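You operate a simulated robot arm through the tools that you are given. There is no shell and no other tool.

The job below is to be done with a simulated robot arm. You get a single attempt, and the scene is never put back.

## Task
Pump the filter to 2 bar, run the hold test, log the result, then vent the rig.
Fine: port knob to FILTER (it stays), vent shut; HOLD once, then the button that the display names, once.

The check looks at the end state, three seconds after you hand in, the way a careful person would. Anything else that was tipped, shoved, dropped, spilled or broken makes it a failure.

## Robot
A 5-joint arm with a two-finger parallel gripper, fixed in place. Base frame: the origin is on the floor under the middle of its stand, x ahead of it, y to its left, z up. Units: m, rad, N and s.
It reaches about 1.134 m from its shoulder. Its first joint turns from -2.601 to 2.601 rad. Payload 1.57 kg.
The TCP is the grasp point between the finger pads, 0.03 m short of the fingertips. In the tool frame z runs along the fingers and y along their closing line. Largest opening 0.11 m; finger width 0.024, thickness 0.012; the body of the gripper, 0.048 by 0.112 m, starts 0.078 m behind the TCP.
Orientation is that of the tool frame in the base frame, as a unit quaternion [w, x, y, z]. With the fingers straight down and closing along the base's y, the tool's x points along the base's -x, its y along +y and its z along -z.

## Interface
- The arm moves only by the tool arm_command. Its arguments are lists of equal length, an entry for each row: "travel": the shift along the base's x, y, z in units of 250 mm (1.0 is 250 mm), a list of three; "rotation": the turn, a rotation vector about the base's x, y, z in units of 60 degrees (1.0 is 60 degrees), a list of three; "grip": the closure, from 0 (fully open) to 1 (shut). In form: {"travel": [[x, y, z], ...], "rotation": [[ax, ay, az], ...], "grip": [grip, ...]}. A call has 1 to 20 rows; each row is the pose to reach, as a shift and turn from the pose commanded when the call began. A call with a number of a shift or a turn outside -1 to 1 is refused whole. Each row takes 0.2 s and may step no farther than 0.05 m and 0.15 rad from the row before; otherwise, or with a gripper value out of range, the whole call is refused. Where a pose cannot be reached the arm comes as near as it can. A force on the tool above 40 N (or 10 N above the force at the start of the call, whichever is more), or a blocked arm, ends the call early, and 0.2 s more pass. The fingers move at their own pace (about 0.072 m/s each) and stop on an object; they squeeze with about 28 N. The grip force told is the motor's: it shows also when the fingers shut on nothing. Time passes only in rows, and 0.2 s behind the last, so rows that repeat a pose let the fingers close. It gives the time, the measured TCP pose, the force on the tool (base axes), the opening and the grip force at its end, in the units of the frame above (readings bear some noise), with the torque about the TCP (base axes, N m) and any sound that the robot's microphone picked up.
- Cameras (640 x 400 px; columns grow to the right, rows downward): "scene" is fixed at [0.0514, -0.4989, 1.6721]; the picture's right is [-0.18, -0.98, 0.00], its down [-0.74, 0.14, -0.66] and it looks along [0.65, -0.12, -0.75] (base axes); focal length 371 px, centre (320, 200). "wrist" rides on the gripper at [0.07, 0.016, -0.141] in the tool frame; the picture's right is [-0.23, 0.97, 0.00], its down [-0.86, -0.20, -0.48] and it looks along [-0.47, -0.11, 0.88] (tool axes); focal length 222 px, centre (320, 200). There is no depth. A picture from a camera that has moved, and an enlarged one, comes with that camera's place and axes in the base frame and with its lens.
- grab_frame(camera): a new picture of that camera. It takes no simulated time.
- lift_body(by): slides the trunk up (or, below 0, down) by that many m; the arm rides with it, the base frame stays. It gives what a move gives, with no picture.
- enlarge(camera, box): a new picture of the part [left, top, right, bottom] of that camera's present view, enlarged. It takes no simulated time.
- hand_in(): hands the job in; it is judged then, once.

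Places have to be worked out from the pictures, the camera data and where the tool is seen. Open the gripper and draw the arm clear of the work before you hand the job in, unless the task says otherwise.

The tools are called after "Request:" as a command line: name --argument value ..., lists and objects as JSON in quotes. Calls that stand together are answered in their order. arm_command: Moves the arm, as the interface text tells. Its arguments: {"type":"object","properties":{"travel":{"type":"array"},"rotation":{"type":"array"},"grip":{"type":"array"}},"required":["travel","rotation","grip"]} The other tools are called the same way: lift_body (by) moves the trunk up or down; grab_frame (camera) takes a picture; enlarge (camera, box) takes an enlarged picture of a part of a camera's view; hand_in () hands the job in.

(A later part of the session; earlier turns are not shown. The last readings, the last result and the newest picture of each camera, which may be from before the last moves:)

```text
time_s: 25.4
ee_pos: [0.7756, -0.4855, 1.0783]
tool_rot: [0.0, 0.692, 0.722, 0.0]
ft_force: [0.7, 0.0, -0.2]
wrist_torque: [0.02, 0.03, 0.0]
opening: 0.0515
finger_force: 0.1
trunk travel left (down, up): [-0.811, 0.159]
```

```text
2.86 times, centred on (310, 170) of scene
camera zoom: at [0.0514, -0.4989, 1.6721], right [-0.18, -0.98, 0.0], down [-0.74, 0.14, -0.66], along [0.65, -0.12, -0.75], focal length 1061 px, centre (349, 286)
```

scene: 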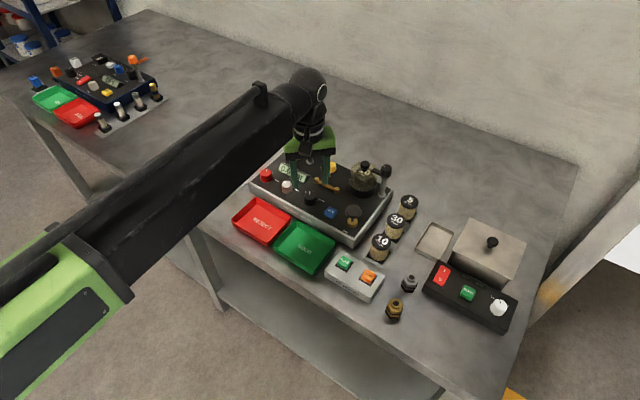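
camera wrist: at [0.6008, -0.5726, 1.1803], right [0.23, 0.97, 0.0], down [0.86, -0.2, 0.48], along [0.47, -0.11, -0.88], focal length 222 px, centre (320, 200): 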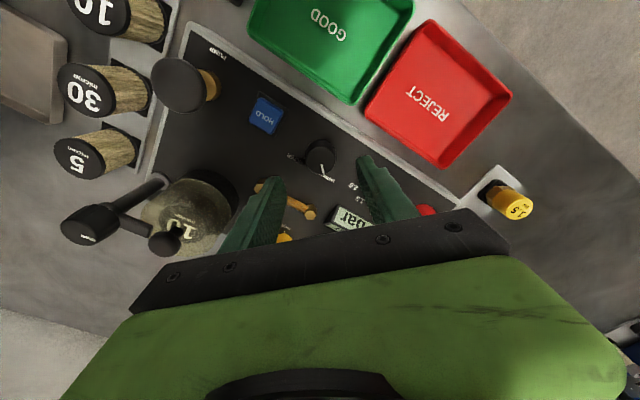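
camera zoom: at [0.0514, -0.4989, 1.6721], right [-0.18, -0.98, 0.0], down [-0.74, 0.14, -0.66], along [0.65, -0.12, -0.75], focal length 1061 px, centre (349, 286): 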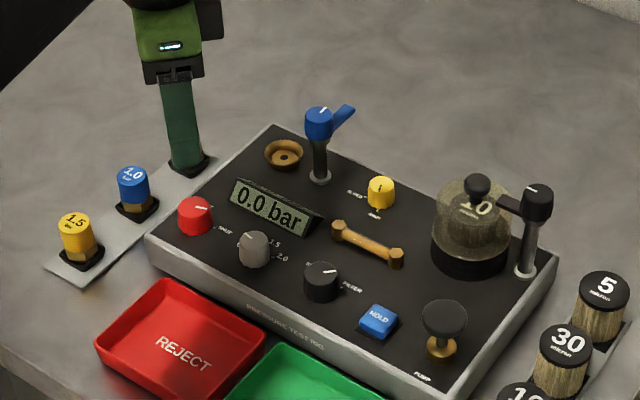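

The vent pointer is at SHUT and the display shows 0.0 bar. The pump plunger triangulates to about (0.582, -0.677), top z≈0.993; I move above it at this height with the fingers shut, to use the tips as a pusher.

Request:
arm_command --travel '[[-0.13, -0.128, 0], [-0.26, -0.256, 0], [-0.39, -0.384, 0], [-0.52, -0.512, 0], [-0.65, -0.64, 0], [-0.776, -0.768, 0], [-0.776, -0.768, 0]]' --rotation '[[0, 0, 0], [0, 0, 0], [0, 0, 0], [0, 0, 0], [0, 0, 0], [0, 0, 0], [0, 0, 0]]' --grip '[0.53, 0.53, 0.53, 0.53, 1, 1, 1]'

Request:
grab_frame --camera "wrist"

Request:
grab_frame --camera "scene"

```text
time_s: 27.0
ee_pos: [0.5822, -0.6774, 1.078]
tool_rot: [0.0, 0.693, 0.721, -0.001]
ft_force: [-0.6, 0.3, -0.2]
wrist_torque: [0.0, 0.02, 0.0]
opening: 0.0001
finger_force: 21.2
trunk travel left (down, up): [-0.811, 0.159]
```

```text
taken
camera wrist: at [0.5945, -0.6071, 1.2182], right [0.98, -0.19, 0.0], down [-0.16, -0.86, 0.48], along [-0.09, -0.47, -0.88], focal length 222 px, centre (320, 200)
```

wrist: 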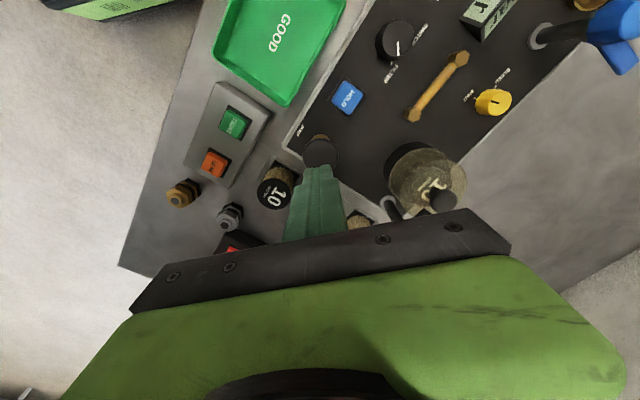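

```text
taken
```

scene: 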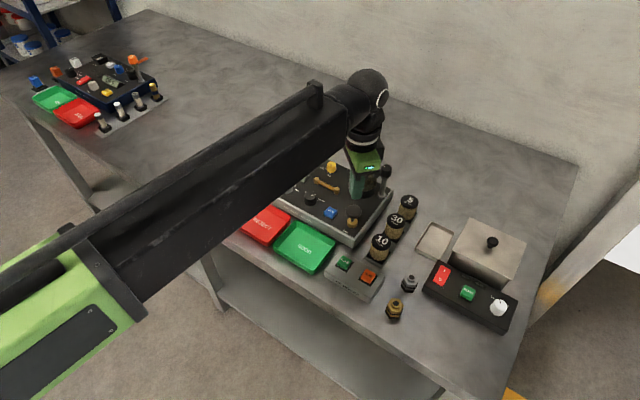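

The beam hides the display from the scene camera, and it is just outside the wrist view. I rotate the tool +40° so the display should come into the wrist view's right side, and refine the plunger position.

Request:
arm_command --travel '[[0, 0, 0], [0, 0, 0], [0, 0, 0], [0, 0, 0], [0, 0, 0], [0, 0, 0]]' --rotation '[[0, 0, 0.12], [0, 0, 0.24], [0, 0, 0.36], [0, 0, 0.48], [0, 0, 0.6], [0, 0, 0.67]]' --grip '[1, 1, 1, 1, 1, 1]'

Request:
grab_frame --camera "wrist"

Request:
enlarge --camera "wrist" --box '[260, 90, 380, 190]'

```text
time_s: 28.4
ee_pos: [0.5824, -0.6769, 1.0779]
tool_rot: [0.001, 0.401, 0.916, 0.0]
ft_force: [0.6, 0.6, -0.3]
wrist_torque: [-0.02, 0.02, 0.01]
opening: 0.0
finger_force: 21.0
trunk travel left (down, up): [-0.811, 0.159]
```

```text
taken
camera wrist: at [0.5475, -0.6146, 1.2182], right [0.87, 0.49, 0.0], down [0.43, -0.76, 0.48], along [0.24, -0.42, -0.88], focal length 222 px, centre (320, 200)
```

wrist: 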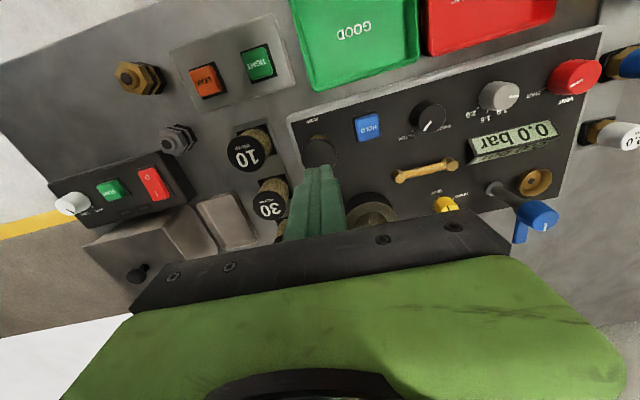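

```text
4.00 times, centred on (320, 140) of wrist
camera zoom: at [0.5475, -0.6146, 1.2182], right [0.87, 0.49, 0.0], down [0.43, -0.76, 0.48], along [0.24, -0.42, -0.88], focal length 888 px, centre (320, 440)
```

zoom: 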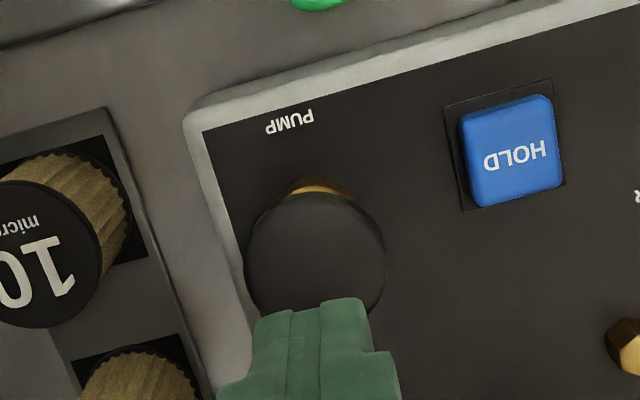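

The display ("0.0 bar", upside-down) is now readable from the wrist. The plunger centre is (0.580, -0.6755), about 2 mm from the TCP; I correct and lower to just above its cap.

Request:
arm_command --travel '[[-0.007, 0.005, 0], [-0.007, 0.005, 0]]' --rotation '[[0, 0, 0], [0, 0, 0]]' --grip '[1, 1]'

Request:
lift_body --by -0.042

Request:
enlarge --camera "wrist" --box '[240, 80, 400, 200]'

Request:
grab_frame --camera "scene"

```text
time_s: 29.0
ee_pos: [0.5809, -0.6759, 1.0774]
tool_rot: [-0.001, 0.403, 0.915, 0.0]
ft_force: [0.0, 0.1, 0.3]
wrist_torque: [-0.02, 0.01, 0.02]
opening: 0.0
finger_force: 21.0
trunk travel left (down, up): [-0.811, 0.159]
```

```text
time_s: 29.9
ee_pos: [0.5809, -0.6749, 1.0356]
tool_rot: [0.0, 0.402, 0.915, 0.0]
ft_force: [0.1, -0.7, 0.0]
wrist_torque: [0.0, 0.0, 0.0]
opening: 0.0
finger_force: 20.9
trunk travel left (down, up): [-0.769, 0.201]
```

```text
3.33 times, centred on (320, 140) of wrist
camera zoom: at [0.5459, -0.6129, 1.1763], right [0.87, 0.49, 0.0], down [0.43, -0.76, 0.48], along [0.24, -0.42, -0.88], focal length 740 px, centre (320, 400)
```

zoom: 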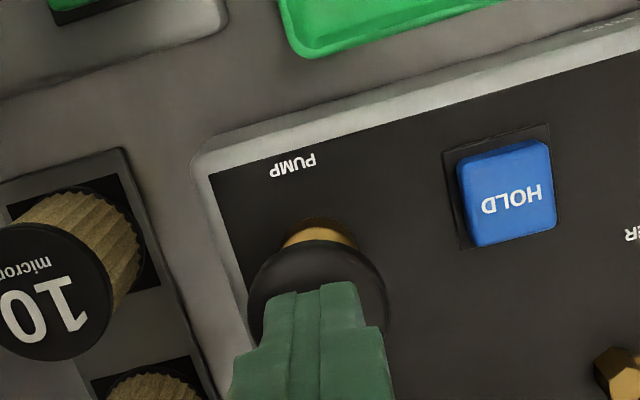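

```text
taken
```

scene: 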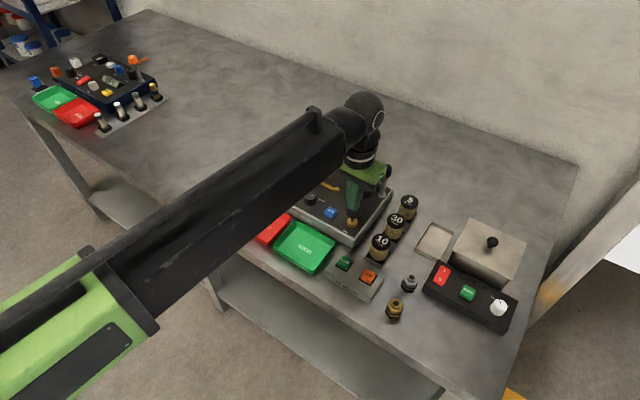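

The fingertips are centered above the cap, about 1 cm clear. I lower in small steps to find contact.

Request:
lift_body --by -0.012

Request:
lift_body --by -0.006

Request:
enlarge --camera "wrist" --box '[240, 80, 560, 240]'

```text
time_s: 30.5
ee_pos: [0.5801, -0.6751, 1.0237]
tool_rot: [0.0, 0.401, 0.916, 0.0]
ft_force: [0.8, -1.2, 2.3]
wrist_torque: [-0.06, -0.03, -0.03]
opening: 0.0001
finger_force: 21.6
trunk travel left (down, up): [-0.757, 0.213]
```

```text
time_s: 31.0
ee_pos: [0.5801, -0.6749, 1.016]
tool_rot: [0.0, 0.402, 0.916, 0.0]
ft_force: [1.6, -0.8, 4.0]
wrist_torque: [-0.03, -0.04, -0.01]
opening: 0.0002
finger_force: 21.2
trunk travel left (down, up): [-0.751, 0.219]
```

```text
2.00 times, centred on (400, 160) of wrist
camera zoom: at [0.5458, -0.6128, 1.1584], right [0.87, 0.49, 0.0], down [0.43, -0.76, 0.48], along [0.24, -0.42, -0.88], focal length 444 px, centre (160, 280)
```

zoom: 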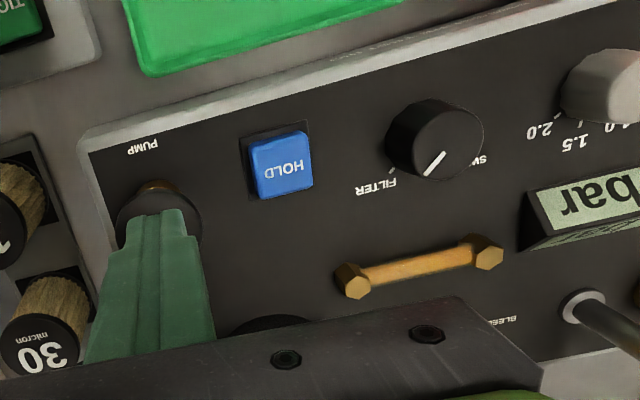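

Contact at cap z≈0.994 with a soft spring (4 N). The display still shows 0; I press the stroke further down.

Request:
lift_body --by -0.008

Request:
enlarge --camera "wrist" --box '[240, 80, 640, 240]'

```text
time_s: 31.6
ee_pos: [0.5801, -0.6758, 1.0106]
tool_rot: [-0.001, 0.402, 0.916, 0.0]
ft_force: [0.7, -1.7, 4.8]
wrist_torque: [-0.02, -0.1, 0.0]
opening: 0.0002
finger_force: 21.4
trunk travel left (down, up): [-0.743, 0.227]
```

```text
1.60 times, centred on (440, 160) of wrist
camera zoom: at [0.5457, -0.6127, 1.1505], right [0.87, 0.49, 0.0], down [0.43, -0.76, 0.48], along [0.24, -0.42, -0.88], focal length 355 px, centre (128, 264)
```

zoom: 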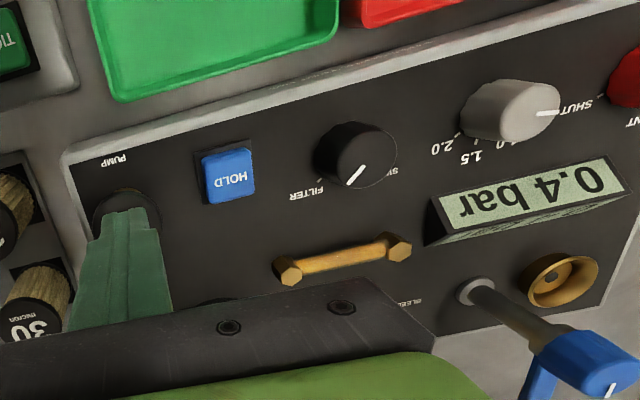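

The gauge reads 0.4 bar: pumping works with the grey dial left alone. I press a little further to see whether the reading depends on depth or comes per stroke.

Request:
lift_body --by -0.003

Request:
enlarge --camera "wrist" --box '[240, 80, 640, 240]'

```text
time_s: 32.1
ee_pos: [0.5796, -0.6751, 1.0077]
tool_rot: [0.0, 0.402, 0.915, 0.0]
ft_force: [2.4, -3.2, 11.0]
wrist_torque: [-0.15, -0.09, 0.05]
opening: 0.0001
finger_force: 21.3
trunk travel left (down, up): [-0.74, 0.23]
```

```text
1.60 times, centred on (440, 160) of wrist
camera zoom: at [0.5455, -0.6124, 1.1479], right [0.87, 0.49, 0.0], down [0.43, -0.76, 0.48], along [0.24, -0.42, -0.88], focal length 355 px, centre (128, 264)
```

zoom: 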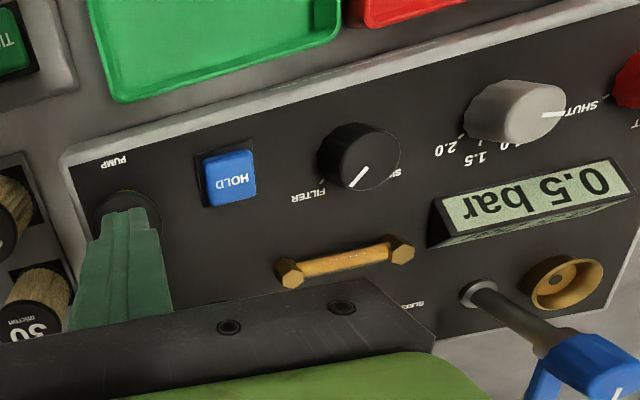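

Now 0.5 bar with the plunger bottoming (11 N). I release the plunger and check that the reading holds.

Request:
lift_body --by 0.02

Request:
enlarge --camera "wrist" --box '[240, 80, 640, 240]'

```text
time_s: 32.8
ee_pos: [0.5801, -0.6752, 1.0275]
tool_rot: [0.0, 0.402, 0.916, 0.001]
ft_force: [0.5, 0.7, 2.1]
wrist_torque: [0.0, -0.01, -0.02]
opening: 0.0
finger_force: 21.3
trunk travel left (down, up): [-0.76, 0.21]
```

```text
1.60 times, centred on (440, 160) of wrist
camera zoom: at [0.5457, -0.6127, 1.1675], right [0.87, 0.49, 0.0], down [0.43, -0.76, 0.48], along [0.24, -0.42, -0.88], focal length 355 px, centre (128, 264)
```

zoom: 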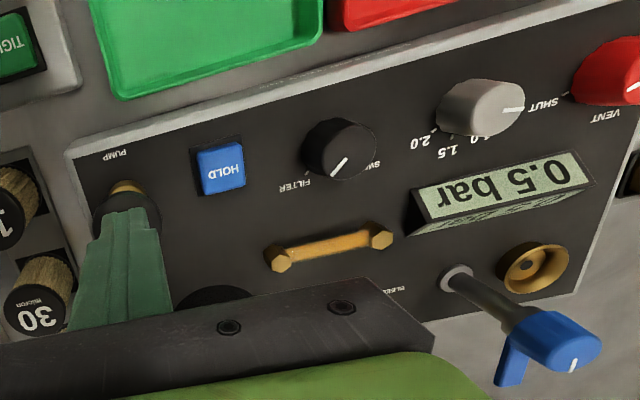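

Holds at 0.5 bar; the cap is still lightly touching, so I raise 10 mm more to let it fully return, then do the second stroke to the same depth.

Request:
lift_body --by 0.01

Request:
lift_body --by -0.03

Request:
enlarge --camera "wrist" --box '[240, 80, 640, 240]'

```text
time_s: 33.4
ee_pos: [0.5808, -0.6753, 1.0369]
tool_rot: [0.0, 0.401, 0.916, 0.001]
ft_force: [-0.5, 0.6, 0.6]
wrist_torque: [0.0, 0.0, 0.0]
opening: 0.0
finger_force: 21.4
trunk travel left (down, up): [-0.77, 0.2]
```

```text
time_s: 34.1
ee_pos: [0.5815, -0.6742, 1.0067]
tool_rot: [0.0, 0.403, 0.915, 0.0]
ft_force: [1.1, -1.9, 10.0]
wrist_torque: [-0.06, -0.05, 0.04]
opening: 0.0001
finger_force: 21.5
trunk travel left (down, up): [-0.74, 0.23]
```

```text
1.60 times, centred on (440, 160) of wrist
camera zoom: at [0.5454, -0.6122, 1.148], right [0.87, 0.49, 0.0], down [0.43, -0.76, 0.48], along [0.24, -0.42, -0.88], focal length 355 px, centre (128, 264)
```

zoom: 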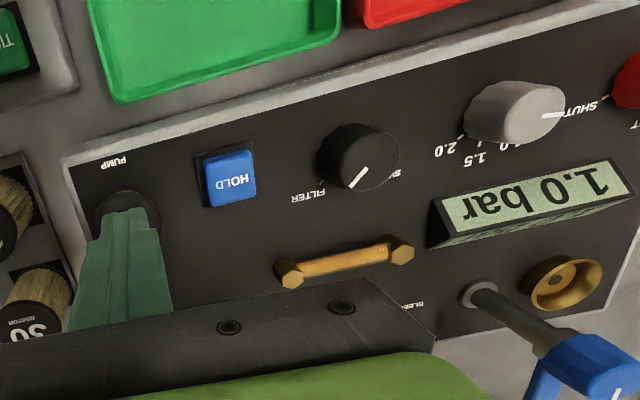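

The display reads 1.0 bar, so each stroke is 0.5 bar. I do the third stroke the same way.

Request:
lift_body --by 0.03

Request:
lift_body --by -0.03

Request:
enlarge --camera "wrist" --box '[240, 80, 640, 240]'

```text
time_s: 34.9
ee_pos: [0.5823, -0.6756, 1.0371]
tool_rot: [-0.001, 0.402, 0.915, 0.0]
ft_force: [-0.6, 0.2, 0.6]
wrist_torque: [0.0, 0.0, -0.03]
opening: 0.0
finger_force: 21.1
trunk travel left (down, up): [-0.77, 0.2]
```

```text
time_s: 35.6
ee_pos: [0.5801, -0.6749, 1.0067]
tool_rot: [0.0, 0.402, 0.916, 0.0]
ft_force: [1.4, -3.2, 12.0]
wrist_torque: [-0.15, -0.07, 0.0]
opening: 0.0
finger_force: 21.7
trunk travel left (down, up): [-0.74, 0.23]
```

```text
1.60 times, centred on (440, 160) of wrist
camera zoom: at [0.5455, -0.6124, 1.1479], right [0.87, 0.49, 0.0], down [0.43, -0.76, 0.48], along [0.24, -0.42, -0.88], focal length 355 px, centre (128, 264)
```

zoom: 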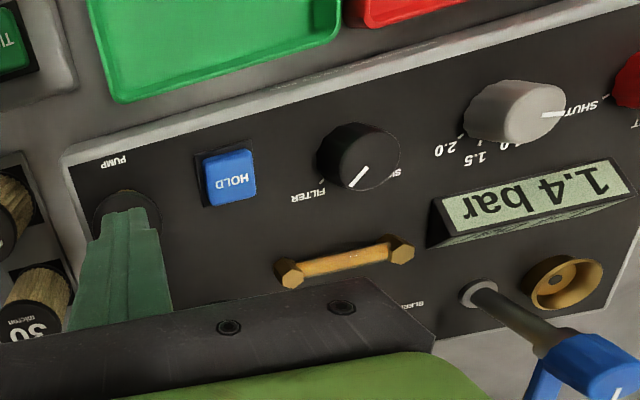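

1.4 bar now. I do a fourth stroke.

Request:
lift_body --by 0.03

Request:
lift_body --by -0.03

Request:
enlarge --camera "wrist" --box '[240, 80, 640, 240]'

```text
time_s: 36.4
ee_pos: [0.5799, -0.6747, 1.0361]
tool_rot: [0.0, 0.402, 0.916, 0.0]
ft_force: [0.0, -0.1, -0.6]
wrist_torque: [-0.02, 0.0, -0.02]
opening: 0.0
finger_force: 21.3
trunk travel left (down, up): [-0.77, 0.2]
```

```text
time_s: 37.1
ee_pos: [0.5803, -0.6751, 1.0063]
tool_rot: [0.001, 0.402, 0.916, -0.001]
ft_force: [2.2, -3.2, 12.0]
wrist_torque: [-0.13, -0.08, -0.01]
opening: 0.0001
finger_force: 20.8
trunk travel left (down, up): [-0.74, 0.23]
```

```text
1.60 times, centred on (440, 160) of wrist
camera zoom: at [0.5455, -0.6124, 1.1479], right [0.87, 0.49, 0.0], down [0.43, -0.76, 0.48], along [0.24, -0.42, -0.88], focal length 355 px, centre (128, 264)
```

zoom: 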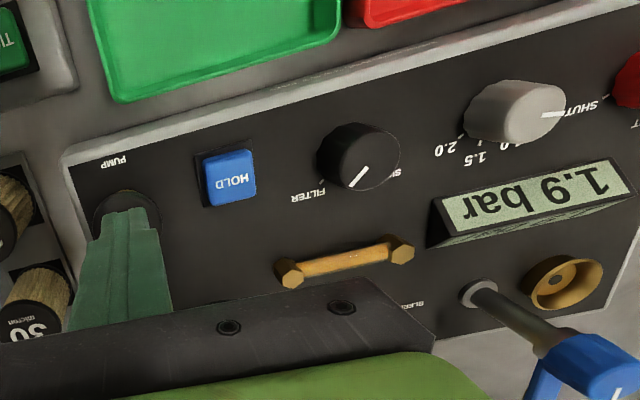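

1.9 bar. I release fully and then top up with a small partial stroke in fine steps, watching the gauge.

Request:
lift_body --by 0.03

Request:
lift_body --by -0.01

Request:
enlarge --camera "wrist" --box '[240, 80, 640, 240]'

```text
time_s: 37.9
ee_pos: [0.5807, -0.6747, 1.0377]
tool_rot: [0.0, 0.402, 0.916, 0.0]
ft_force: [0.6, -0.1, 0.9]
wrist_torque: [-0.03, -0.02, -0.01]
opening: 0.0
finger_force: 21.4
trunk travel left (down, up): [-0.77, 0.2]
```

```text
time_s: 38.5
ee_pos: [0.5813, -0.6756, 1.027]
tool_rot: [0.001, 0.402, 0.916, 0.0]
ft_force: [0.7, 0.2, 1.9]
wrist_torque: [0.02, -0.02, 0.0]
opening: 0.0
finger_force: 21.3
trunk travel left (down, up): [-0.76, 0.21]
```

```text
1.60 times, centred on (440, 160) of wrist
camera zoom: at [0.5459, -0.6128, 1.1673], right [0.87, 0.49, 0.0], down [0.43, -0.76, 0.48], along [0.24, -0.42, -0.88], focal length 355 px, centre (128, 264)
```

zoom: 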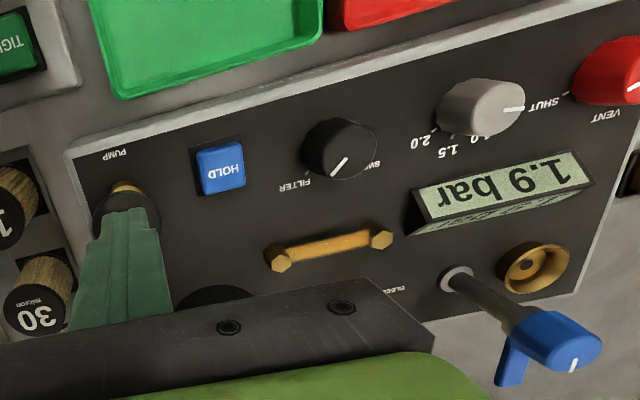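

Light contact, still 1.9. I press 4 mm more and re-read.

Request:
lift_body --by -0.004

Request:
enlarge --camera "wrist" --box '[440, 80, 640, 240]'

```text
time_s: 39.0
ee_pos: [0.5796, -0.6766, 1.0232]
tool_rot: [0.0, 0.402, 0.916, 0.0]
ft_force: [1.2, -0.4, 2.3]
wrist_torque: [0.0, -0.01, 0.01]
opening: 0.0
finger_force: 21.2
trunk travel left (down, up): [-0.756, 0.214]
```

```text
2.50 times, centred on (540, 160) of wrist
camera zoom: at [0.5459, -0.6128, 1.1633], right [0.87, 0.49, 0.0], down [0.43, -0.76, 0.48], along [0.24, -0.42, -0.88], focal length 555 px, centre (-230, 300)
```

zoom: 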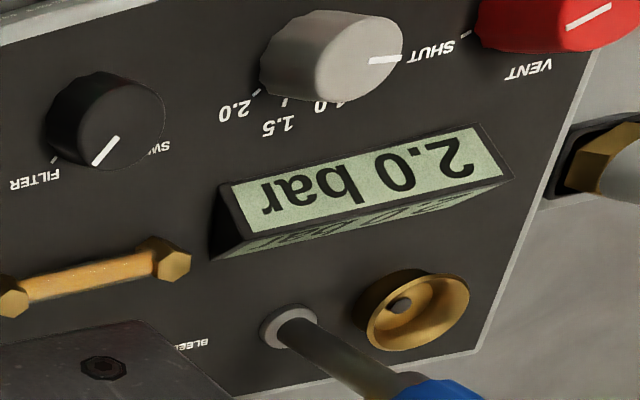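

The gauge reads 2.0 bar. I lift off the plunger, confirm the reading, and move over the HOLD button at about (0.6197, -0.6305), top z≈0.955.

Request:
lift_body --by 0.035

Request:
arm_command --travel '[[0.05, 0.06, 0], [0.1, 0.12, 0], [0.156, 0.179, 0], [0.156, 0.179, 0]]' --rotation '[[0, 0, 0], [0, 0, 0], [0, 0, 0], [0, 0, 0]]' --grip '[1, 1, 1, 1]'

Request:
grab_frame --camera "wrist"

Request:
enlarge --camera "wrist" --box '[240, 80, 400, 200]'

```text
time_s: 39.8
ee_pos: [0.5811, -0.6749, 1.0583]
tool_rot: [0.0, 0.401, 0.916, -0.001]
ft_force: [-0.3, -0.7, 0.5]
wrist_torque: [-0.04, 0.03, -0.01]
opening: 0.0001
finger_force: 21.5
trunk travel left (down, up): [-0.791, 0.179]
```

```text
time_s: 40.8
ee_pos: [0.6189, -0.6306, 1.0572]
tool_rot: [0.0, 0.402, 0.915, 0.0]
ft_force: [-0.5, -0.4, 0.6]
wrist_torque: [-0.02, 0.02, 0.02]
opening: 0.0001
finger_force: 21.1
trunk travel left (down, up): [-0.791, 0.179]
```

```text
taken
camera wrist: at [0.5844, -0.5678, 1.1983], right [0.87, 0.49, 0.0], down [0.43, -0.76, 0.48], along [0.24, -0.42, -0.88], focal length 222 px, centre (320, 200)
```

wrist: 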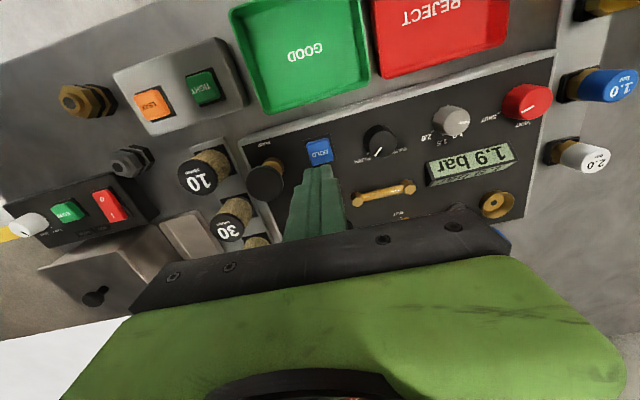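

```text
3.33 times, centred on (320, 140) of wrist
camera zoom: at [0.5844, -0.5678, 1.1983], right [0.87, 0.49, 0.0], down [0.43, -0.76, 0.48], along [0.24, -0.42, -0.88], focal length 740 px, centre (320, 400)
```

zoom: 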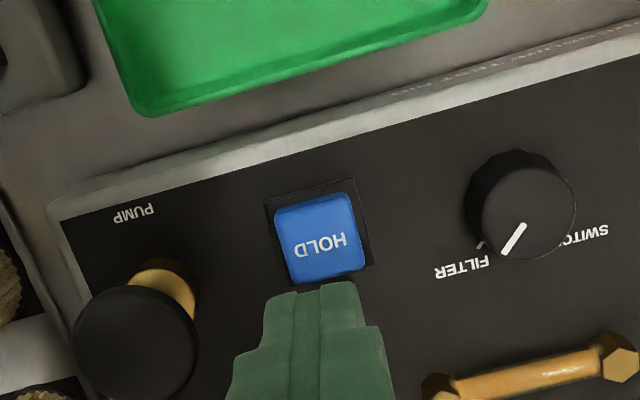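

The gauge now shows 1.9 bar, so it may be dropping slowly. I wait 2 s here to measure the decay before deciding on topping up.

Request:
arm_command --travel '[[0, 0, 0], [0, 0, 0], [0, 0, 0], [0, 0, 0], [0, 0, 0], [0, 0, 0], [0, 0, 0], [0, 0, 0], [0, 0, 0]]' --rotation '[[0, 0, 0], [0, 0, 0], [0, 0, 0], [0, 0, 0], [0, 0, 0], [0, 0, 0], [0, 0, 0], [0, 0, 0], [0, 0, 0]]' --grip '[1, 1, 1, 1, 1, 1, 1, 1, 1]'

Request:
enlarge --camera "wrist" --box '[400, 80, 560, 230]'

```text
time_s: 42.8
ee_pos: [0.6187, -0.6297, 1.0582]
tool_rot: [0.0, 0.402, 0.916, 0.0]
ft_force: [-0.7, 0.2, 0.1]
wrist_torque: [-0.01, -0.02, -0.02]
opening: 0.0
finger_force: 21.4
trunk travel left (down, up): [-0.791, 0.179]
```

```text
2.67 times, centred on (480, 155) of wrist
camera zoom: at [0.5843, -0.568, 1.1982], right [0.87, 0.49, 0.0], down [0.43, -0.76, 0.48], along [0.24, -0.42, -0.88], focal length 592 px, centre (-107, 320)
```

zoom: 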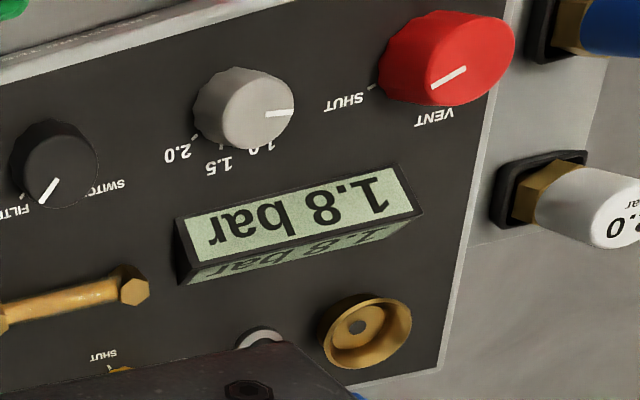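

It drops about 0.04 bar/s (now 1.8). Before blaming the filter I verify the vent and bleed knobs really sit at SHUT, by looking straight down on them; I lift clear of the posts and move the camera above the red knob.

Request:
lift_body --by 0.09

Request:
arm_command --travel '[[0.153, 0.067, 0], [0.306, 0.134, 0], [0.459, 0.201, 0], [0.612, 0.268, 0], [0.763, 0.334, 0], [0.763, 0.334, 0]]' --rotation '[[0, 0, 0], [0, 0, 0], [0, 0, 0], [0, 0, 0], [0, 0, 0], [0, 0, 0]]' --grip '[1, 1, 1, 1, 1, 1]'

Request:
enlarge --camera "wrist" --box '[260, 40, 380, 120]'

Request:
grab_frame --camera "wrist"

```text
time_s: 44.0
ee_pos: [0.6178, -0.6313, 1.147]
tool_rot: [0.001, 0.403, 0.915, 0.0]
ft_force: [-0.4, 0.4, -0.3]
wrist_torque: [-0.03, -0.01, 0.01]
opening: 0.0
finger_force: 21.1
trunk travel left (down, up): [-0.881, 0.089]
```

```text
time_s: 45.4
ee_pos: [0.7793, -0.5235, 1.1484]
tool_rot: [0.001, 0.402, 0.916, 0.0]
ft_force: [-0.7, -0.7, -0.4]
wrist_torque: [0.01, 0.01, 0.03]
opening: 0.0
finger_force: 20.7
out of reach, approached as far as the arm can: row 4, 5, 6
trunk travel left (down, up): [-0.881, 0.089]
```

```text
5.00 times, centred on (320, 80) of wrist
camera zoom: at [0.7427, -0.4609, 1.2882], right [0.87, 0.49, 0.0], down [0.43, -0.76, 0.48], along [0.24, -0.42, -0.88], focal length 1111 px, centre (320, 800)
```

zoom: 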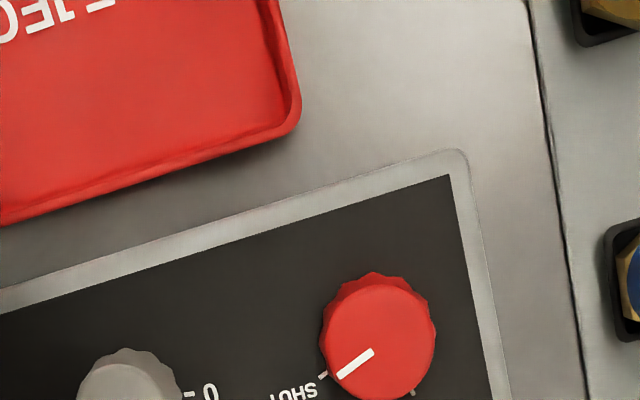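

```text
taken
camera wrist: at [0.7427, -0.4609, 1.2882], right [0.87, 0.49, 0.0], down [0.43, -0.76, 0.48], along [0.24, -0.42, -0.88], focal length 222 px, centre (320, 200)
```

wrist: 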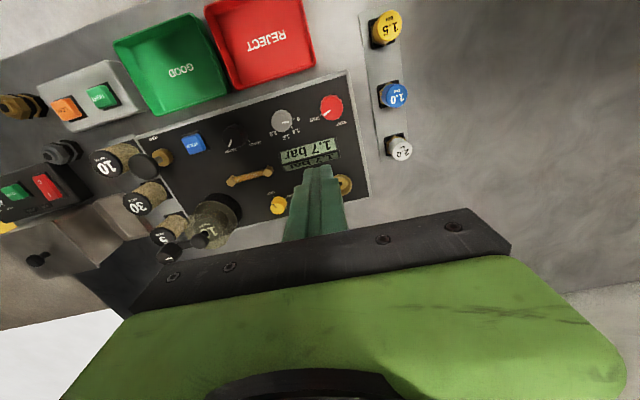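

Here the reach ends at radius ≈0.94, but the camera sees the red and yellow knobs nearly from above. I enlarge each; display shows 1.7 now.

Request:
enlarge --camera "wrist" --box '[300, 85, 360, 130]'

Request:
enlarge --camera "wrist" --box '[255, 180, 310, 220]'

Request:
enlarge --camera "wrist" --box '[210, 110, 270, 160]'

Request:
enlarge --camera "wrist" --box '[140, 170, 260, 260]'

```text
8.89 times, centred on (330, 108) of wrist
camera zoom: at [0.7427, -0.4609, 1.2882], right [0.87, 0.49, 0.0], down [0.43, -0.76, 0.48], along [0.24, -0.42, -0.88], focal length 1974 px, centre (231, 1022)
```

zoom: 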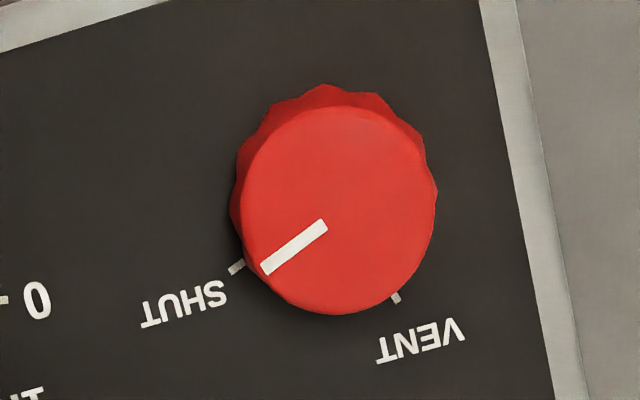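

```text
10.00 times, centred on (282, 200) of wrist
camera zoom: at [0.7427, -0.4609, 1.2882], right [0.87, 0.49, 0.0], down [0.43, -0.76, 0.48], along [0.24, -0.42, -0.88], focal length 2221 px, centre (695, 200)
```

zoom: 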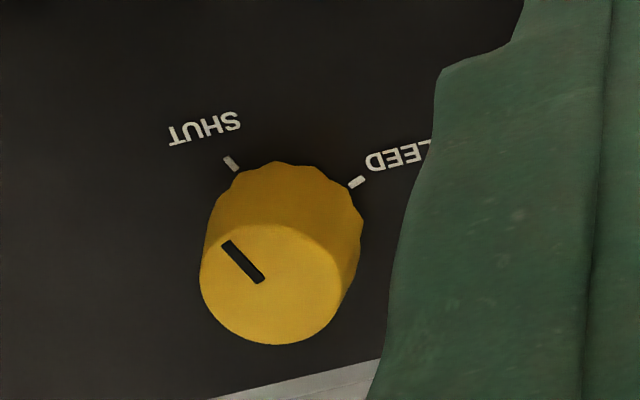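

```text
8.00 times, centred on (240, 135) of wrist
camera zoom: at [0.7427, -0.4609, 1.2882], right [0.87, 0.49, 0.0], down [0.43, -0.76, 0.48], along [0.24, -0.42, -0.88], focal length 1777 px, centre (960, 720)
```

zoom: 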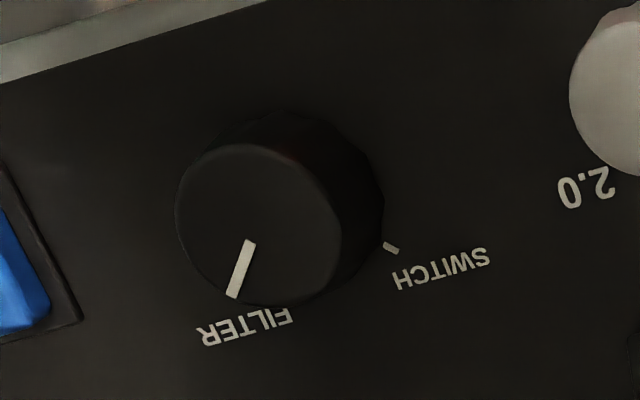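

```text
4.44 times, centred on (200, 215) of wrist
camera zoom: at [0.7427, -0.4609, 1.2882], right [0.87, 0.49, 0.0], down [0.43, -0.76, 0.48], along [0.24, -0.42, -0.88], focal length 987 px, centre (853, 133)
```

zoom: 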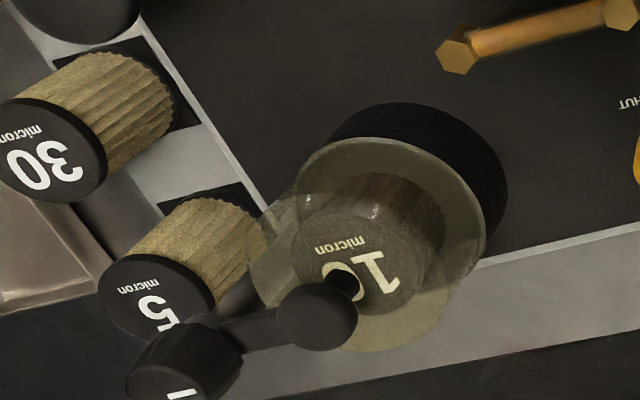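

Red is exactly on its SHUT tick and yellow sits at SHUT. I want to check the port knob just as exactly, so I place the camera nearly overhead of it (turning the tool back to about -88°).

Request:
arm_command --travel '[[-0.106, -0.079, 0], [-0.212, -0.158, 0], [-0.318, -0.236, 0], [-0.424, -0.315, 0], [-0.53, -0.394, 0], [-0.634, -0.472, 0]]' --rotation '[[0, 0, -0.111], [0, 0, -0.222], [0, 0, -0.333], [0, 0, -0.444], [0, 0, -0.555], [0, 0, -0.667]]' --grip '[1, 1, 1, 1, 1, 1]'

Request:
grab_frame --camera "wrist"

Request:
enlarge --camera "wrist" --box '[290, 60, 350, 105]'

```text
time_s: 46.8
ee_pos: [0.6206, -0.645, 1.1479]
tool_rot: [-0.001, 0.691, 0.723, 0.0]
ft_force: [-0.3, 0.2, -0.4]
wrist_torque: [0.0, 0.0, 0.01]
opening: 0.0
finger_force: 21.6
trunk travel left (down, up): [-0.881, 0.089]
```

```text
taken
camera wrist: at [0.634, -0.5735, 1.2883], right [0.98, -0.18, 0.0], down [-0.16, -0.86, 0.48], along [-0.09, -0.47, -0.88], focal length 222 px, centre (320, 200)
```

wrist: 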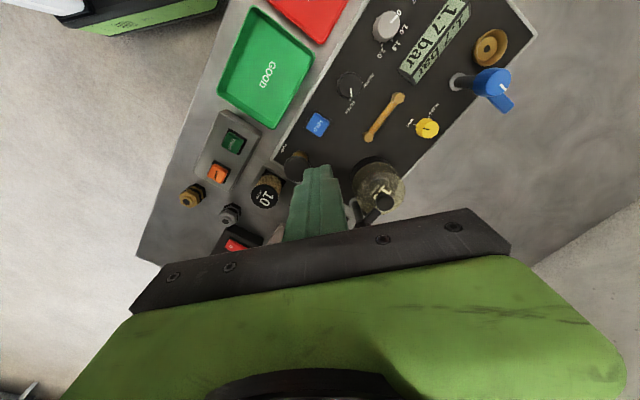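

```text
8.89 times, centred on (320, 82) of wrist
camera zoom: at [0.634, -0.5735, 1.2883], right [0.98, -0.18, 0.0], down [-0.16, -0.86, 0.48], along [-0.09, -0.47, -0.88], focal length 1974 px, centre (320, 1244)
```

zoom: 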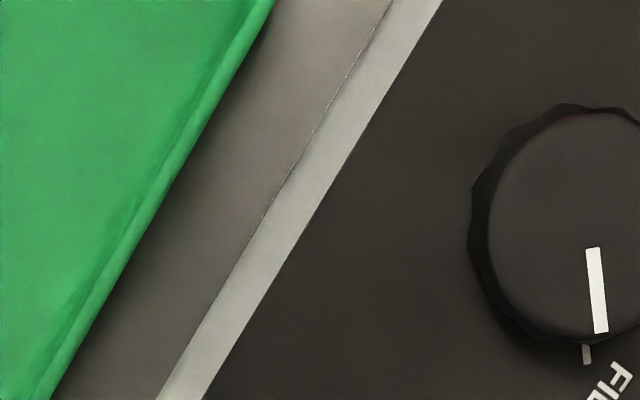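

The port pointer is exactly in line with the FILTER tick. The yellow bleed is also visible from here; I check it once more against its SHUT tick.

Request:
enlarge --camera "wrist" --box '[400, 100, 456, 142]'

Request:
enlarge --camera "wrist" --box '[335, 150, 425, 220]'

Request:
enlarge --camera "scene" --box '[330, 140, 400, 210]'

```text
9.52 times, centred on (428, 121) of wrist
camera zoom: at [0.634, -0.5735, 1.2883], right [0.98, -0.18, 0.0], down [-0.16, -0.86, 0.48], along [-0.09, -0.47, -0.88], focal length 2116 px, centre (-709, 952)
```

zoom: 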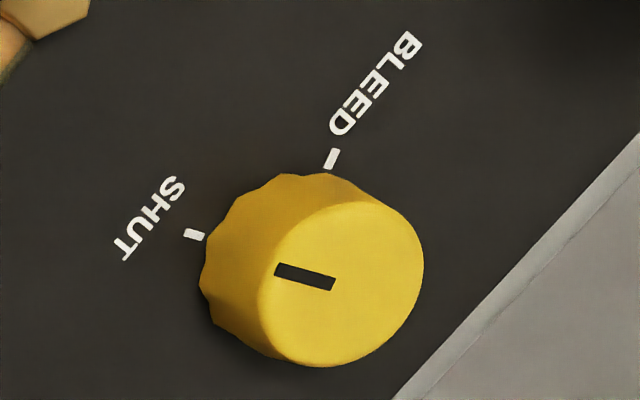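

```text
5.71 times, centred on (380, 185) of wrist
camera zoom: at [0.634, -0.5735, 1.2883], right [0.98, -0.18, 0.0], down [-0.16, -0.86, 0.48], along [-0.09, -0.47, -0.88], focal length 1269 px, centre (-23, 286)
```

zoom: 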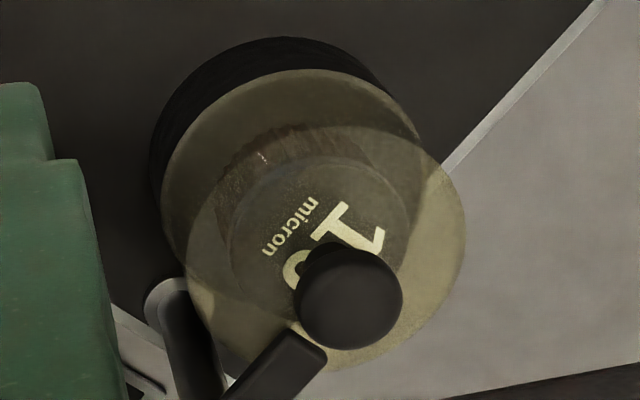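

```text
5.71 times, centred on (365, 175) of scene
camera zoom: at [0.0514, -0.4989, 1.6721], right [-0.18, -0.98, 0.0], down [-0.74, 0.14, -0.66], along [0.65, -0.12, -0.75], focal length 2121 px, centre (63, 343)
```

zoom: 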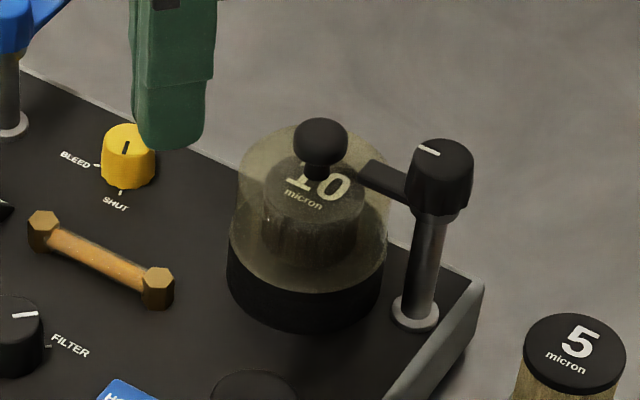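

All three valves are correctly set and the bowl clamp is closed, so the slow drop is the filter's own leak; HOLD must simply be pressed promptly at 2.0 bar. I return above the plunger with the display in view and re-pump.

Request:
arm_command --travel '[[-0.04, -0.03, 0], [-0.08, -0.06, 0], [-0.12, -0.09, 0], [-0.161, -0.122, 0], [-0.161, -0.122, 0]]' --rotation '[[0, 0, 0.135], [0, 0, 0.27], [0, 0, 0.405], [0, 0, 0.54], [0, 0, 0.667]]' --grip '[1, 1, 1, 1, 1]'

Request:
lift_body --by -0.1115

Request:
grab_frame --camera "wrist"

Request:
enlarge --camera "wrist" --box '[240, 80, 400, 200]'

```text
time_s: 48.0
ee_pos: [0.5806, -0.6725, 1.1474]
tool_rot: [0.001, 0.402, 0.916, 0.0]
ft_force: [-0.6, 0.4, -0.4]
wrist_torque: [-0.02, -0.02, 0.0]
opening: 0.0001
finger_force: 21.5
trunk travel left (down, up): [-0.881, 0.089]
```

```text
time_s: 49.5
ee_pos: [0.5794, -0.6727, 1.0364]
tool_rot: [0.0, 0.402, 0.916, 0.0]
ft_force: [0.4, 0.5, 0.2]
wrist_torque: [-0.02, 0.01, 0.01]
opening: 0.0
finger_force: 21.4
trunk travel left (down, up): [-0.769, 0.201]
```

```text
taken
camera wrist: at [0.5453, -0.6101, 1.1768], right [0.87, 0.49, 0.0], down [0.43, -0.76, 0.48], along [0.24, -0.42, -0.88], focal length 222 px, centre (320, 200)
```

wrist: 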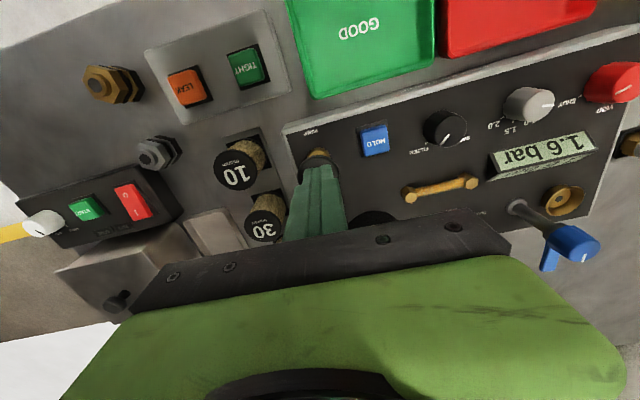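

```text
3.33 times, centred on (320, 140) of wrist
camera zoom: at [0.5453, -0.6101, 1.1768], right [0.87, 0.49, 0.0], down [0.43, -0.76, 0.48], along [0.24, -0.42, -0.88], focal length 740 px, centre (320, 400)
```

zoom: 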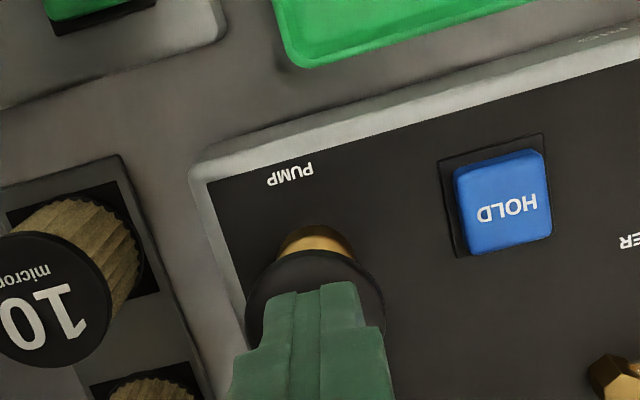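

1.6 bar; the tips are still within the cap (3 mm off centre). I make one full stroke.

Request:
lift_body --by -0.03

Request:
enlarge --camera "wrist" --box '[240, 80, 640, 240]'

```text
time_s: 50.2
ee_pos: [0.58, -0.672, 1.007]
tool_rot: [0.001, 0.402, 0.916, -0.001]
ft_force: [2.3, -4.3, 12.7]
wrist_torque: [-0.19, -0.08, 0.05]
opening: 0.0
finger_force: 20.8
trunk travel left (down, up): [-0.739, 0.231]
```

```text
1.60 times, centred on (440, 160) of wrist
camera zoom: at [0.5447, -0.6094, 1.1477], right [0.87, 0.49, 0.0], down [0.43, -0.76, 0.48], along [0.24, -0.42, -0.88], focal length 355 px, centre (128, 264)
```

zoom: 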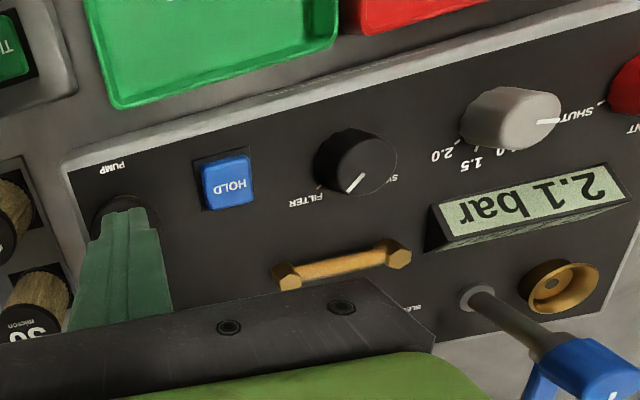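

2.1 bar, which leaves the right margin for the leak. I lift off, shift over HOLD at (0.6205, -0.6312) and lower to just at the button.

Request:
lift_body --by 0.031

Request:
arm_command --travel '[[0.081, 0.082, 0], [0.162, 0.164, 0]]' --rotation '[[0, 0, 0], [0, 0, 0]]' --grip '[1, 1]'

Request:
lift_body --by -0.053

Request:
enlarge --camera "wrist" --box '[240, 80, 640, 240]'

```text
time_s: 51.0
ee_pos: [0.5787, -0.6724, 1.037]
tool_rot: [0.0, 0.403, 0.915, -0.001]
ft_force: [-0.2, 0.7, 0.4]
wrist_torque: [0.02, 0.04, -0.04]
opening: 0.0
finger_force: 21.5
trunk travel left (down, up): [-0.77, 0.2]
```

```text
time_s: 51.6
ee_pos: [0.62, -0.6325, 1.0375]
tool_rot: [-0.001, 0.402, 0.915, 0.0]
ft_force: [0.6, -0.1, 0.3]
wrist_torque: [-0.01, -0.02, 0.01]
opening: 0.0
finger_force: 21.6
trunk travel left (down, up): [-0.77, 0.2]
```

```text
time_s: 52.5
ee_pos: [0.6215, -0.6316, 0.984]
tool_rot: [0.0, 0.402, 0.916, 0.0]
ft_force: [0.3, 0.0, 2.6]
wrist_torque: [0.0, -0.05, 0.0]
opening: 0.0
finger_force: 21.5
trunk travel left (down, up): [-0.717, 0.253]
heard: click
```

```text
1.60 times, centred on (440, 160) of wrist
camera zoom: at [0.5857, -0.5704, 1.1248], right [0.87, 0.49, 0.0], down [0.43, -0.76, 0.48], along [0.24, -0.42, -0.88], focal length 355 px, centre (128, 264)
```

zoom: 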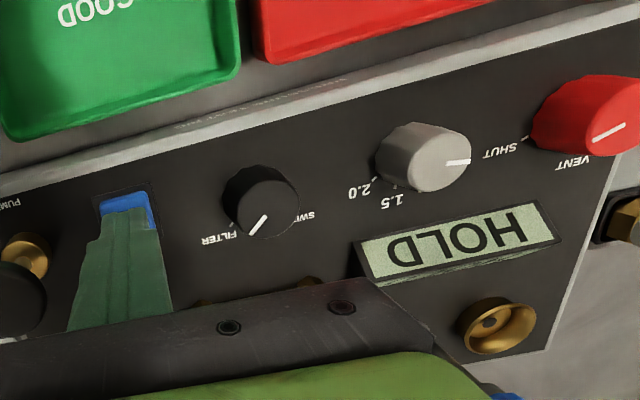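

A click was heard and the display shows "HOLD": the test is running. I lift straight off the button and wait for the result.

Request:
lift_body --by 0.075

Request:
grab_frame --camera "wrist"

Request:
enlarge --camera "wrist" --box '[400, 80, 560, 230]'

```text
time_s: 53.6
ee_pos: [0.6203, -0.6334, 1.058]
tool_rot: [0.001, 0.401, 0.916, 0.0]
ft_force: [-0.4, -0.1, 0.4]
wrist_torque: [-0.01, -0.03, -0.01]
opening: 0.0
finger_force: 21.1
trunk travel left (down, up): [-0.792, 0.178]
```

```text
taken
camera wrist: at [0.5857, -0.5705, 1.1997], right [0.87, 0.49, 0.0], down [0.43, -0.76, 0.48], along [0.24, -0.42, -0.88], focal length 222 px, centre (320, 200)
```

wrist: 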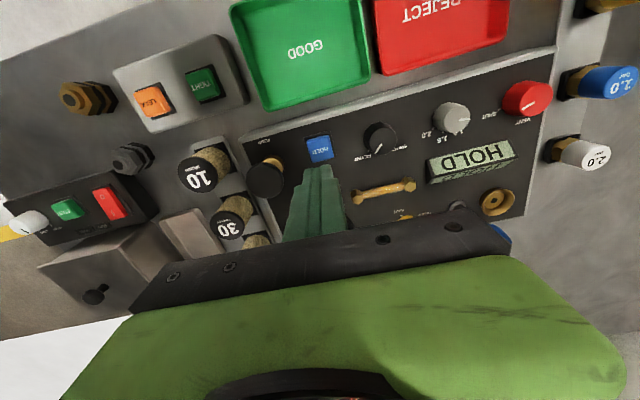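

```text
2.67 times, centred on (480, 155) of wrist
camera zoom: at [0.5857, -0.5705, 1.1997], right [0.87, 0.49, 0.0], down [0.43, -0.76, 0.48], along [0.24, -0.42, -0.88], focal length 592 px, centre (-107, 320)
```

zoom: 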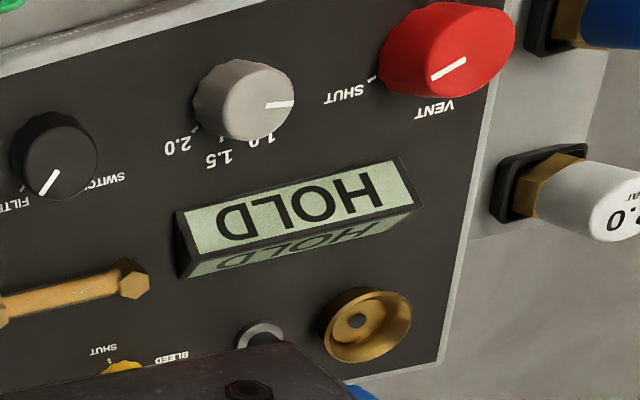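

Still in HOLD. I wait here with the arm still until the display changes.

Request:
arm_command --travel '[[0, 0, 0], [0, 0, 0], [0, 0, 0], [0, 0, 0], [0, 0, 0], [0, 0, 0], [0, 0, 0], [0, 0, 0], [0, 0, 0], [0, 0, 0], [0, 0, 0], [0, 0, 0], [0, 0, 0], [0, 0, 0], [0, 0, 0]]' --rotation '[[0, 0, 0], [0, 0, 0], [0, 0, 0], [0, 0, 0], [0, 0, 0], [0, 0, 0], [0, 0, 0], [0, 0, 0], [0, 0, 0], [0, 0, 0], [0, 0, 0], [0, 0, 0], [0, 0, 0], [0, 0, 0], [0, 0, 0]]' --grip '[1, 1, 1, 1, 1, 1, 1, 1, 1, 1, 1, 1, 1, 1, 1]'

Request:
enlarge --camera "wrist" --box '[400, 80, 560, 230]'

```text
time_s: 56.8
ee_pos: [0.6196, -0.6331, 1.0596]
tool_rot: [-0.001, 0.402, 0.916, 0.0]
ft_force: [0.1, -0.6, -0.5]
wrist_torque: [-0.05, 0.0, 0.01]
opening: 0.0002
finger_force: 21.5
trunk travel left (down, up): [-0.792, 0.178]
```

```text
2.67 times, centred on (480, 155) of wrist
camera zoom: at [0.5857, -0.5704, 1.1997], right [0.87, 0.49, 0.0], down [0.43, -0.76, 0.48], along [0.24, -0.42, -0.88], focal length 592 px, centre (-107, 320)
```

zoom: 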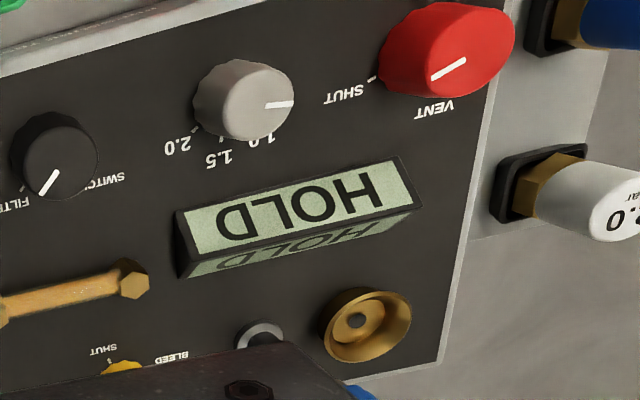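

Still holding; I keep waiting another few seconds.

Request:
arm_command --travel '[[0, 0, 0], [0, 0, 0], [0, 0, 0], [0, 0, 0], [0, 0, 0], [0, 0, 0], [0, 0, 0], [0, 0, 0], [0, 0, 0], [0, 0, 0], [0, 0, 0], [0, 0, 0], [0, 0, 0], [0, 0, 0], [0, 0, 0], [0, 0, 0], [0, 0, 0], [0, 0, 0], [0, 0, 0], [0, 0, 0]]' --rotation '[[0, 0, 0], [0, 0, 0], [0, 0, 0], [0, 0, 0], [0, 0, 0], [0, 0, 0], [0, 0, 0], [0, 0, 0], [0, 0, 0], [0, 0, 0], [0, 0, 0], [0, 0, 0], [0, 0, 0], [0, 0, 0], [0, 0, 0], [0, 0, 0], [0, 0, 0], [0, 0, 0], [0, 0, 0], [0, 0, 0]]' --grip '[1, 1, 1, 1, 1, 1, 1, 1, 1, 1, 1, 1, 1, 1, 1, 1, 1, 1, 1, 1]'

Request:
enlarge --camera "wrist" --box '[400, 80, 560, 230]'

```text
time_s: 61.0
ee_pos: [0.6198, -0.6325, 1.0577]
tool_rot: [0.0, 0.401, 0.916, 0.0]
ft_force: [0.1, 0.2, -0.4]
wrist_torque: [0.01, 0.0, -0.01]
opening: 0.0005
finger_force: 20.9
trunk travel left (down, up): [-0.792, 0.178]
```

```text
2.67 times, centred on (480, 155) of wrist
camera zoom: at [0.5857, -0.5704, 1.1997], right [0.87, 0.49, 0.0], down [0.43, -0.76, 0.48], along [0.24, -0.42, -0.88], focal length 592 px, centre (-107, 320)
```

zoom: 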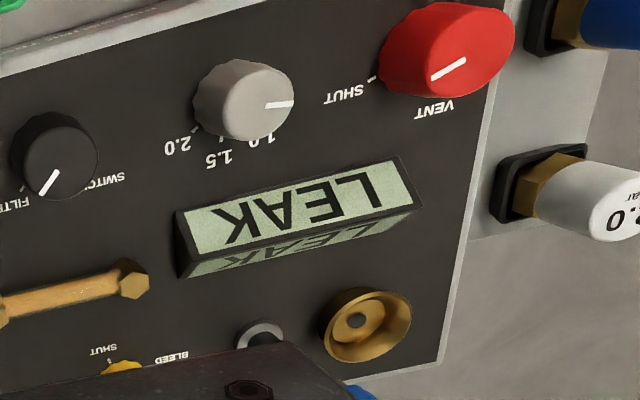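

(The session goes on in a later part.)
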